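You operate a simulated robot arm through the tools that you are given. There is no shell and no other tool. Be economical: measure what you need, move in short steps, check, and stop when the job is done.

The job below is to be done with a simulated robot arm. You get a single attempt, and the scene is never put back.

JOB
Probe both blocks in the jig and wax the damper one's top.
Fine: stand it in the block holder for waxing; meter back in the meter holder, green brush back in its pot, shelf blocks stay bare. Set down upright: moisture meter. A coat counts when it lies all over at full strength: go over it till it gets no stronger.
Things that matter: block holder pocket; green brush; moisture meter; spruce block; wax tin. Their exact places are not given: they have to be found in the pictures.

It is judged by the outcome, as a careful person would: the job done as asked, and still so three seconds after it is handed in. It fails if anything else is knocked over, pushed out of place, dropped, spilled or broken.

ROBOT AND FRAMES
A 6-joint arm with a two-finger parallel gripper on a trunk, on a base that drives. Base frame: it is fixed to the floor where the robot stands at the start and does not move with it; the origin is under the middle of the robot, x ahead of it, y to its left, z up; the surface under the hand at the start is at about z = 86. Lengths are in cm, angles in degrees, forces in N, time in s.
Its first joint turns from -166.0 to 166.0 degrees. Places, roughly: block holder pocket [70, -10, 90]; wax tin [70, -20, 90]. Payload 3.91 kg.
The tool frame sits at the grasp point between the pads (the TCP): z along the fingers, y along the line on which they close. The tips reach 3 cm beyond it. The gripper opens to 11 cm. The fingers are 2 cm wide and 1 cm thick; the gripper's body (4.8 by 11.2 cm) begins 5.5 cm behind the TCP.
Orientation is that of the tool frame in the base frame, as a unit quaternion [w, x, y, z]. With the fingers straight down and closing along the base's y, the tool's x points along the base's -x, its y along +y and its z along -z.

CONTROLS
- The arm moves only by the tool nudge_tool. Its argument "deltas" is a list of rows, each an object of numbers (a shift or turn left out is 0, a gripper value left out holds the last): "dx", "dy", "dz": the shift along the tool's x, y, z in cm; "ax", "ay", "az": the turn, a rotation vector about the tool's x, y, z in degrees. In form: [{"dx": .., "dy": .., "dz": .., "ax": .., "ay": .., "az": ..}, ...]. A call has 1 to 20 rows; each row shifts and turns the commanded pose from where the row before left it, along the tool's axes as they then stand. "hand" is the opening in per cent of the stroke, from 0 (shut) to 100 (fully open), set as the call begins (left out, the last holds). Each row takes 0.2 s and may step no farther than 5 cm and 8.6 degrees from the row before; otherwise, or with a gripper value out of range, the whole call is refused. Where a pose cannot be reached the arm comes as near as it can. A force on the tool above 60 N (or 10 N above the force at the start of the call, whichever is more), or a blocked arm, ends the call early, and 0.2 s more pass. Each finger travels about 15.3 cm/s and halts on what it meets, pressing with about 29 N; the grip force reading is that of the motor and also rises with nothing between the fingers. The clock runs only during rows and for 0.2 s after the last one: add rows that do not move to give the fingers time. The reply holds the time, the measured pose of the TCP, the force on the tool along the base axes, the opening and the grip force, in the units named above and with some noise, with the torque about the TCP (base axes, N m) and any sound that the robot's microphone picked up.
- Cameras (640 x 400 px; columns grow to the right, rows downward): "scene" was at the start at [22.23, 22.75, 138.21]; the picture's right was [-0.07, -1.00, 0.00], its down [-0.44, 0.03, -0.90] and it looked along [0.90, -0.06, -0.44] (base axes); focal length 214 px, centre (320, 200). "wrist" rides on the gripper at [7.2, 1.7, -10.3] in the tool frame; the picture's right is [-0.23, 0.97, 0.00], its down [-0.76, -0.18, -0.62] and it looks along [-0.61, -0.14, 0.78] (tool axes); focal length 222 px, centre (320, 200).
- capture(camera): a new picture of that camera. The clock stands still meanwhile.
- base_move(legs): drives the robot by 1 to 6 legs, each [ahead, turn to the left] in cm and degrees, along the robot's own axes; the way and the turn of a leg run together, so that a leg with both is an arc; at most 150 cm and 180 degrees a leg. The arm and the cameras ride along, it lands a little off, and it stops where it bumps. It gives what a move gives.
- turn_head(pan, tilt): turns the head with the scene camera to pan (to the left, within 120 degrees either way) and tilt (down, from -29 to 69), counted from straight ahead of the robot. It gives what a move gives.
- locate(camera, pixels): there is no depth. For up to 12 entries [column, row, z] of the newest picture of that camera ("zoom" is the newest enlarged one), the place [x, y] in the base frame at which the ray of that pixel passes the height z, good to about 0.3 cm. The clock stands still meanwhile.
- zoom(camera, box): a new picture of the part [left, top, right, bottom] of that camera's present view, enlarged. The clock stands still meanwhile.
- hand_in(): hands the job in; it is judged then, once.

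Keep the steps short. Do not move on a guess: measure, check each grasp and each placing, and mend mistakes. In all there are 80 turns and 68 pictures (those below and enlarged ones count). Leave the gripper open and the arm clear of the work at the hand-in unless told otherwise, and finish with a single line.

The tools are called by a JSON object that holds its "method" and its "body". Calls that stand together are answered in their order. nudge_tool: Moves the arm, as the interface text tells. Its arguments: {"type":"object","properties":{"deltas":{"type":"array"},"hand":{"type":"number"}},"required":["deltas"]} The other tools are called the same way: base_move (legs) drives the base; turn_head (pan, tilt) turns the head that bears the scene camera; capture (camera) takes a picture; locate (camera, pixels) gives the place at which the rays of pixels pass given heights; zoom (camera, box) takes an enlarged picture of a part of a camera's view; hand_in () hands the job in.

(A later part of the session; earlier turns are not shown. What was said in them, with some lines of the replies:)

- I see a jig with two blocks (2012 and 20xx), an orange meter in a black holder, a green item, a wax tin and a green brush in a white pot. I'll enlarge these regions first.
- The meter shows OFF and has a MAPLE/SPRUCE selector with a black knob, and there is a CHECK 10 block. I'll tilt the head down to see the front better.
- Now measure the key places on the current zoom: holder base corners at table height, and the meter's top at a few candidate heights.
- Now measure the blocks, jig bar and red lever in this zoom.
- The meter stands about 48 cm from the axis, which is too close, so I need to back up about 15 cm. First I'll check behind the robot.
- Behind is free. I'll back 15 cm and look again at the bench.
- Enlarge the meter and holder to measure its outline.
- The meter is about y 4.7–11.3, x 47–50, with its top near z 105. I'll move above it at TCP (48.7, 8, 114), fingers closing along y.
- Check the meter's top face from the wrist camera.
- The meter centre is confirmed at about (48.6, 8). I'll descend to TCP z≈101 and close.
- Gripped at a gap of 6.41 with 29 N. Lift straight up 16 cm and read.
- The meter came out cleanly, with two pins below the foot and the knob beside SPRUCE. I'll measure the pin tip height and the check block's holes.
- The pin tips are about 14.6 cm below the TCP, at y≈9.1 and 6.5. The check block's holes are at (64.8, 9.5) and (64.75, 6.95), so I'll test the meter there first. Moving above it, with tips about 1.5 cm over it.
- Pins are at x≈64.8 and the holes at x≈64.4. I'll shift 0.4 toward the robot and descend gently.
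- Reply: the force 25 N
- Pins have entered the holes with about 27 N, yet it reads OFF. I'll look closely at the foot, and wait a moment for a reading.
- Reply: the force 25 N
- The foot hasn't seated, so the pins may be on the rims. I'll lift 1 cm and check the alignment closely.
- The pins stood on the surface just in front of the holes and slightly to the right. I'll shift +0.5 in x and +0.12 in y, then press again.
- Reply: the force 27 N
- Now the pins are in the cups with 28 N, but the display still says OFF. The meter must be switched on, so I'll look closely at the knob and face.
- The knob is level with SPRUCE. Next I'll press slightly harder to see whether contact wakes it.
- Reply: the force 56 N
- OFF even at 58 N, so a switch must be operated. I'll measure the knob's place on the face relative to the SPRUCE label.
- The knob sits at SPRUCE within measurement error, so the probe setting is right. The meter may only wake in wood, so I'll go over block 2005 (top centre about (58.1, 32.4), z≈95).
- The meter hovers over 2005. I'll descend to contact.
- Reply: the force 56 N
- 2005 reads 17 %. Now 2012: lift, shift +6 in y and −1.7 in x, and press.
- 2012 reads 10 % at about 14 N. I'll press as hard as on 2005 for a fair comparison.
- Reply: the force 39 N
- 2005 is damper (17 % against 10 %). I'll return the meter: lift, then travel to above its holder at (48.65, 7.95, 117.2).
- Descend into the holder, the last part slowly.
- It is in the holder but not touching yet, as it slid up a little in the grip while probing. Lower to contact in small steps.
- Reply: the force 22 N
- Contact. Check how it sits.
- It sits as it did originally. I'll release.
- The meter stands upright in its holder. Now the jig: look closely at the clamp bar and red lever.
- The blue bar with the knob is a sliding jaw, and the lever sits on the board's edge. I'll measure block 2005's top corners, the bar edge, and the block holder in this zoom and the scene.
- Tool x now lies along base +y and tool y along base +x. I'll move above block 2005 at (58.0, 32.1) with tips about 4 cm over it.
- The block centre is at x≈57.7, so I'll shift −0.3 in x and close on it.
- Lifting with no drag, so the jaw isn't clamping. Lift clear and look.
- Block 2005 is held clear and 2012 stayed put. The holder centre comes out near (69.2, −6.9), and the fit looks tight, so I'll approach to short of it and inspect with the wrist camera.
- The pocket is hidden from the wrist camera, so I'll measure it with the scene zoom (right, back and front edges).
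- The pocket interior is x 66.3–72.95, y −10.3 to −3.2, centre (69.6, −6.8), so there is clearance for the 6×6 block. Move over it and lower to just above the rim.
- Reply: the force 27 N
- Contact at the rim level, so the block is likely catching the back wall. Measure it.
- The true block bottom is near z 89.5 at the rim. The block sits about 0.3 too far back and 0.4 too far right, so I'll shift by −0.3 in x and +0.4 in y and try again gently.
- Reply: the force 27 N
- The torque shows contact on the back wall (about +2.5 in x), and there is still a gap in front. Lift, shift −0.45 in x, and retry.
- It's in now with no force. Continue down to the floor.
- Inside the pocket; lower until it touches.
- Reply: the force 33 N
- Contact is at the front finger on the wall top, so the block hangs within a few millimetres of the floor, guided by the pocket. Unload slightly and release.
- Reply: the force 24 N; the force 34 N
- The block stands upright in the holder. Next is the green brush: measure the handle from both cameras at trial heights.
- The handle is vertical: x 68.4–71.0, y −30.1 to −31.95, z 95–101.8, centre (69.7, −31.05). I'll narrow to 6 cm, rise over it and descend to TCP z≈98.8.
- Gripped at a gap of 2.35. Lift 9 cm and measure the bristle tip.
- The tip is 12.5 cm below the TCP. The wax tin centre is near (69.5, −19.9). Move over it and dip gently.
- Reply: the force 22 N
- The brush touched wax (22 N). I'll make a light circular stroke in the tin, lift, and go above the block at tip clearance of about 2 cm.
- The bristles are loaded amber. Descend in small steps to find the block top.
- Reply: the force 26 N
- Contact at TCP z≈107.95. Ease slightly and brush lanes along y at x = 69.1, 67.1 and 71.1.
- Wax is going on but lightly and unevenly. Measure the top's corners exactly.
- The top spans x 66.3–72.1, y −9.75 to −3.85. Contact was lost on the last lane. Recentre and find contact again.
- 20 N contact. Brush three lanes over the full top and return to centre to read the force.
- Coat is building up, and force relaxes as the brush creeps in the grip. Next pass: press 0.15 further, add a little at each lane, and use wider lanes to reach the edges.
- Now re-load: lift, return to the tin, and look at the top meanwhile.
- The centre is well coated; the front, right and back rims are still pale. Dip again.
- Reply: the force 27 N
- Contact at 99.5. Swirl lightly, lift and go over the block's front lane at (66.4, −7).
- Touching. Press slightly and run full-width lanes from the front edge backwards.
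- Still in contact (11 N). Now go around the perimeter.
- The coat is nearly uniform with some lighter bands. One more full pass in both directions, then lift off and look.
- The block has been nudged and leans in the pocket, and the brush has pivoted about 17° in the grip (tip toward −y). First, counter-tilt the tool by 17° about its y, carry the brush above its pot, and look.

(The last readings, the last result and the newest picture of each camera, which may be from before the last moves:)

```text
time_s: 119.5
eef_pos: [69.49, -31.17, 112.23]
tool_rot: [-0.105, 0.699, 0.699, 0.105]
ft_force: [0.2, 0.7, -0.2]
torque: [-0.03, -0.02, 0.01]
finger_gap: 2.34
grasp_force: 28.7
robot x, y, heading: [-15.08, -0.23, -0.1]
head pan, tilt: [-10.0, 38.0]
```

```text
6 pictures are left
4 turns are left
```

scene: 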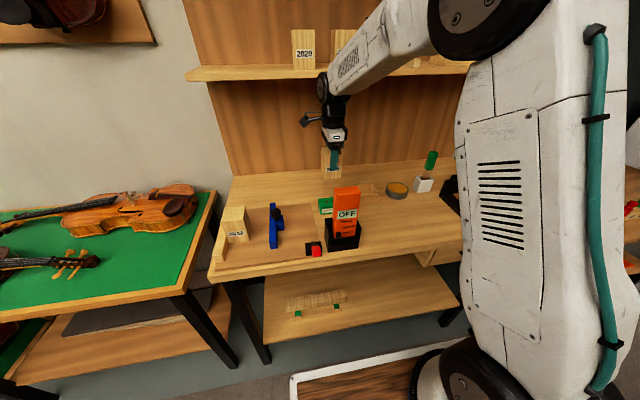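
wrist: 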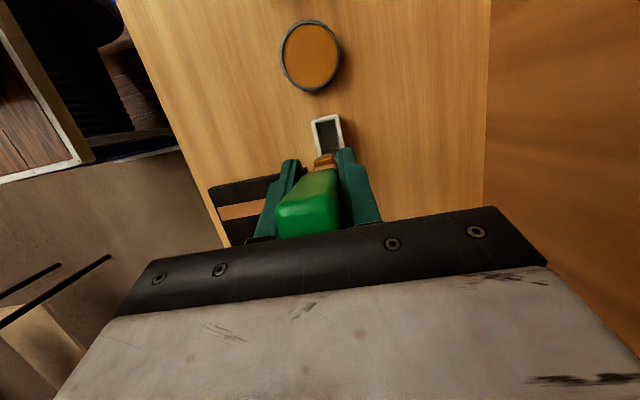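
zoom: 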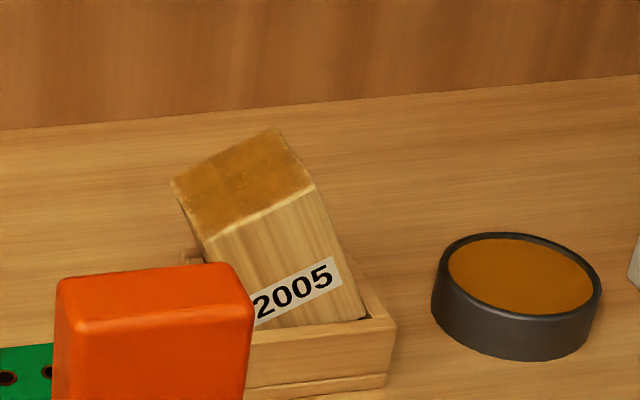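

The brush still leans about 8° (computed tip at y≈−33, z≈101.5). I'll rotate a further 8.3° and lower it straight into the pot without releasing, check, and measure the leaning block.

{"method": "locate", "body": {"camera": "zoom", "pixels": [[207, 240, 93], [207, 240, 95], [313, 187, 95], [313, 187, 97], [172, 182, 93], [172, 182, 95], [280, 130, 95], [280, 130, 97], [365, 318, 87], [365, 318, 89]]}}

{"method": "nudge_tool", "body": {"deltas": [{"ay": 8.3}, {"dy": 0.15, "dx": 0.18, "dz": 0.085}, {}, {"dz": 2.71, "dx": -1.28}, {"dz": 2.71, "dx": -1.28}, {"dz": 2.71, "dx": -1.28}, {"dz": 2.71, "dx": -1.28}, {"dz": 1.356, "dx": -0.64}, {"dz": 0.723, "dx": -0.342}, {}]}}

{"method": "zoom", "body": {"camera": "scene", "box": [340, 130, 460, 205]}}

```text
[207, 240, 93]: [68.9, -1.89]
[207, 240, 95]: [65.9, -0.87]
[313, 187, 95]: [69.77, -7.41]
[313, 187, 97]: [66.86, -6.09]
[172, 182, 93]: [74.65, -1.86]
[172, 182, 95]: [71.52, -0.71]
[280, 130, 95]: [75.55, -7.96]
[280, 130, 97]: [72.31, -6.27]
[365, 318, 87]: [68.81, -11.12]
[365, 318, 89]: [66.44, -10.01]
```

```text
time_s: 121.7
eef_pos: [69.81, -30.92, 98.1]
tool_rot: [-0.156, 0.69, 0.689, 0.155]
ft_force: [-0.2, -0.4, 0.5]
torque: [-0.01, 0.03, 0.0]
finger_gap: 2.36
grasp_force: 29.2
robot x, y, heading: [-15.08, -0.2, 0.2]
head pan, tilt: [-10.0, 38.0]
```

```text
5.33 times, centred on (400, 168) of scene
3 turns are left
```

zoom: 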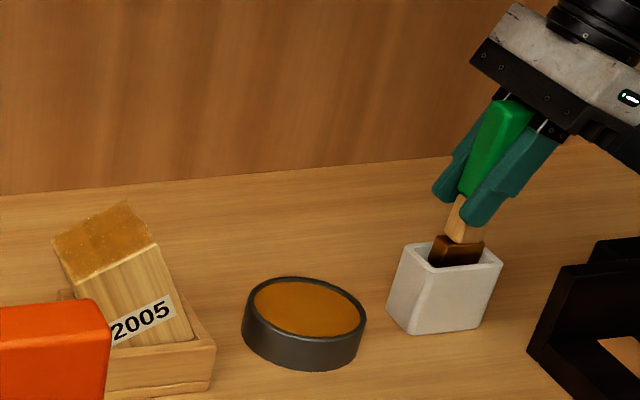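

The brush is in its pot. I'll lower it a touch and release. Then I'll right the block (top left edge at y≈−0.9, leaning about 24° on the left wall): open fingers along y around it, shift to the pocket centre, squeeze it upright, seat it and release.

{"method": "nudge_tool", "body": {"deltas": [{"dz": 0.27, "dx": -0.128}, {"dz": 0.27, "dx": -0.128}, {}]}}

{"method": "nudge_tool", "body": {"deltas": [{}, {}, {}, {}], "hand": 55}}

{"method": "nudge_tool", "body": {"deltas": [{"dz": -1.8, "dx": 0.85}, {"dz": -2.71, "dx": 1.28}, {"dz": -2.71, "dx": 1.28}, {"dz": -2.35, "dx": 1.11}, {}]}}

{"method": "nudge_tool", "body": {"deltas": [{"ay": -8.43}, {"ay": -8.43}, {"ay": -8.44}, {"dx": 4.28, "dy": -0.1}, {"dx": 4.28, "dy": -0.1}, {"dx": 4.28, "dy": -0.1}, {"dx": 4.28, "dy": -0.1}, {"dx": 4.28, "dy": -0.1}, {"dx": 4.28, "dy": -0.1}, {}]}}

{"method": "nudge_tool", "body": {"deltas": [{"az": -8.2}, {"az": -8.2}, {"az": -8.2}, {"az": -8.2}, {"az": -8.2}, {"az": -8.2}, {"az": -8.2}, {"az": -8.2}, {"az": -8.2}, {"az": -8.2}, {"az": -8}, {}], "hand": 100}}

{"method": "nudge_tool", "body": {"deltas": [{"dz": 4}, {"dz": 4}, {"dz": 2.5}, {"dz": 2.2}, {}, {"dy": -0.5}, {"dy": -0.5}, {"dy": -0.5}, {}]}}

{"method": "nudge_tool", "body": {"deltas": [{}, {}, {}, {}, {}], "hand": 0}}

{"method": "zoom", "body": {"camera": "scene", "box": [335, 130, 455, 205]}}

```text
time_s: 122.5
eef_pos: [69.69, -30.93, 97.34]
tool_rot: [-0.155, 0.69, 0.69, 0.154]
ft_force: [0.2, 0.6, 0.5]
torque: [0.02, -0.03, -0.02]
finger_gap: 2.35
grasp_force: 28.6
robot x, y, heading: [-14.99, 0.49, 0.3]
head pan, tilt: [-10.0, 38.0]
```

```text
time_s: 123.5
eef_pos: [69.63, -30.87, 97.42]
tool_rot: [-0.155, 0.69, 0.69, 0.155]
ft_force: [0.5, 0.2, 0.3]
torque: [0.0, -0.04, 0.0]
finger_gap: 6.01
grasp_force: 0.0
robot x, y, heading: [-15.09, 0.04, -0.0]
head pan, tilt: [-10.0, 38.0]
```

```text
time_s: 124.7
eef_pos: [69.83, -30.94, 108.13]
tool_rot: [-0.155, 0.69, 0.69, 0.155]
ft_force: [-0.9, -0.8, 0.2]
torque: [0.0, 0.04, 0.0]
finger_gap: 6.03
grasp_force: 0.0
robot x, y, heading: [-14.85, -0.22, -0.2]
head pan, tilt: [-10.0, 38.0]
```

```text
time_s: 126.9
eef_pos: [69.08, -5.28, 107.99]
tool_rot: [0.0, 0.707, 0.707, 0.0]
ft_force: [0.5, -0.4, 0.1]
torque: [0.01, -0.03, -0.04]
finger_gap: 6.03
grasp_force: 0.1
robot x, y, heading: [-15.14, 0.31, 0.0]
head pan, tilt: [-10.0, 38.0]
```

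```text
time_s: 129.5
eef_pos: [69.15, -5.26, 107.88]
tool_rot: [0.001, -0.001, 1.0, -0.001]
ft_force: [-0.1, 0.3, -0.2]
torque: [0.03, 0.0, 0.0]
finger_gap: 11.02
grasp_force: 0.1
robot x, y, heading: [-14.7, -0.2, 0.1]
head pan, tilt: [-10.0, 38.0]
```

```text
time_s: 131.5
eef_pos: [69.19, -6.78, 95.32]
tool_rot: [-0.001, -0.001, 1.0, -0.001]
ft_force: [0.4, 0.0, -0.2]
torque: [0.0, 0.04, -0.03]
finger_gap: 11.0
grasp_force: 0.1
robot x, y, heading: [-15.23, 0.13, 0.1]
head pan, tilt: [-10.0, 38.0]
```

```text
time_s: 132.7
eef_pos: [69.21, -6.63, 95.28]
tool_rot: [0.0, 0.001, 1.0, 0.0]
ft_force: [-0.1, 14.4, -1.1]
torque: [0.76, -0.06, -0.04]
finger_gap: 5.96
grasp_force: 29.4
robot x, y, heading: [-15.07, 0.42, 0.0]
head pan, tilt: [-10.0, 38.0]
```

```text
5.33 times, centred on (395, 168) of scene
2 turns are left
```

zoom: 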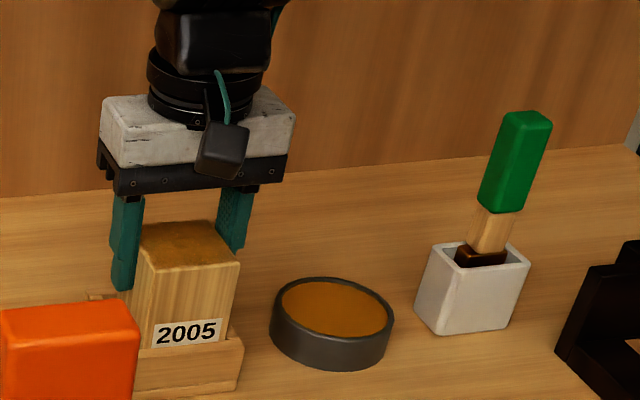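

The block is now upright in the fingers (gap 5.96) and the brush stands in its pot. Relax sideways 0.2, lower a little, release, retreat straight up and check.

{"method": "nudge_tool", "body": {"deltas": [{"dy": 0.2}, {"dz": 0.1}, {"dz": 0.1}, {"dz": 0.1}, {}]}}

{"method": "nudge_tool", "body": {"deltas": [{}, {}, {}, {}, {}], "hand": 100}}

{"method": "nudge_tool", "body": {"deltas": [{"dz": -2}, {"dz": -4}, {"dz": -4}, {"dz": -4}, {"dz": -3}, {"dx": 4}, {"dx": 4}, {}, {}]}}

{"method": "zoom", "body": {"camera": "scene", "box": [335, 145, 435, 208]}}

{"method": "capture", "body": {"camera": "scene"}}

```text
time_s: 133.9
eef_pos: [69.3, -6.57, 95.1]
tool_rot: [0.001, -0.001, 1.0, 0.001]
ft_force: [2.4, 3.2, 27.7]
torque: [0.27, -0.09, 0.01]
finger_gap: 5.99
grasp_force: 29.1
robot x, y, heading: [-15.01, -0.03, 0.0]
head pan, tilt: [-10.0, 38.0]
```

```text
time_s: 135.1
eef_pos: [69.13, -6.44, 95.0]
tool_rot: [0.0, 0.0, 1.0, 0.0]
ft_force: [-0.7, -0.2, 0.4]
torque: [-0.03, -0.03, 0.01]
finger_gap: 11.0
grasp_force: 0.0
robot x, y, heading: [-14.94, -0.09, 0.1]
head pan, tilt: [-10.0, 38.0]
```

```text
time_s: 137.1
eef_pos: [61.14, -6.55, 111.79]
tool_rot: [0.0, 0.0, 1.0, 0.0]
ft_force: [-0.3, 0.4, 1.0]
torque: [0.03, 0.01, 0.02]
finger_gap: 10.97
grasp_force: 0.0
robot x, y, heading: [-14.75, 0.05, -0.2]
head pan, tilt: [-10.0, 38.0]
```

```text
6.35 times, centred on (385, 176) of scene
```

zoom: 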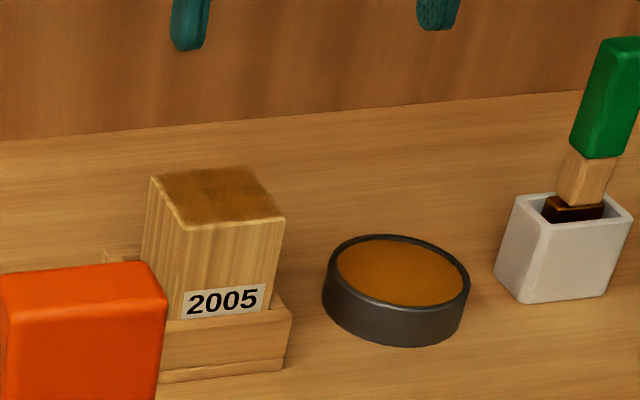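

```text
2 pictures are left
1 turns are left
```

scene: 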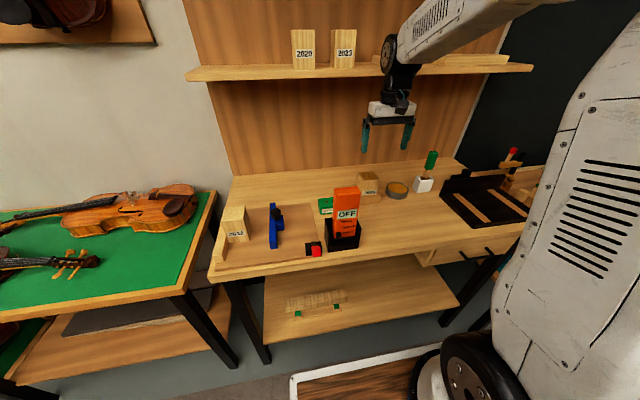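

The block stands upright in the holder with its top waxed. The brush is in its pot, the meter is in its holder, and the gripper is open and clear. This is my last turn, so I'm handing in.

{"method": "hand_in", "body": {}}

```text
The job is handed in.
```

Handed in: block 2005 was damper (17 % against 10 % for 2012) and stands waxed in the block holder, with meter and green brush back in place; during brushing it tipped inside the holder and I set it upright again, and I ran out of turns to confirm the coat is at full strength right to the edges.
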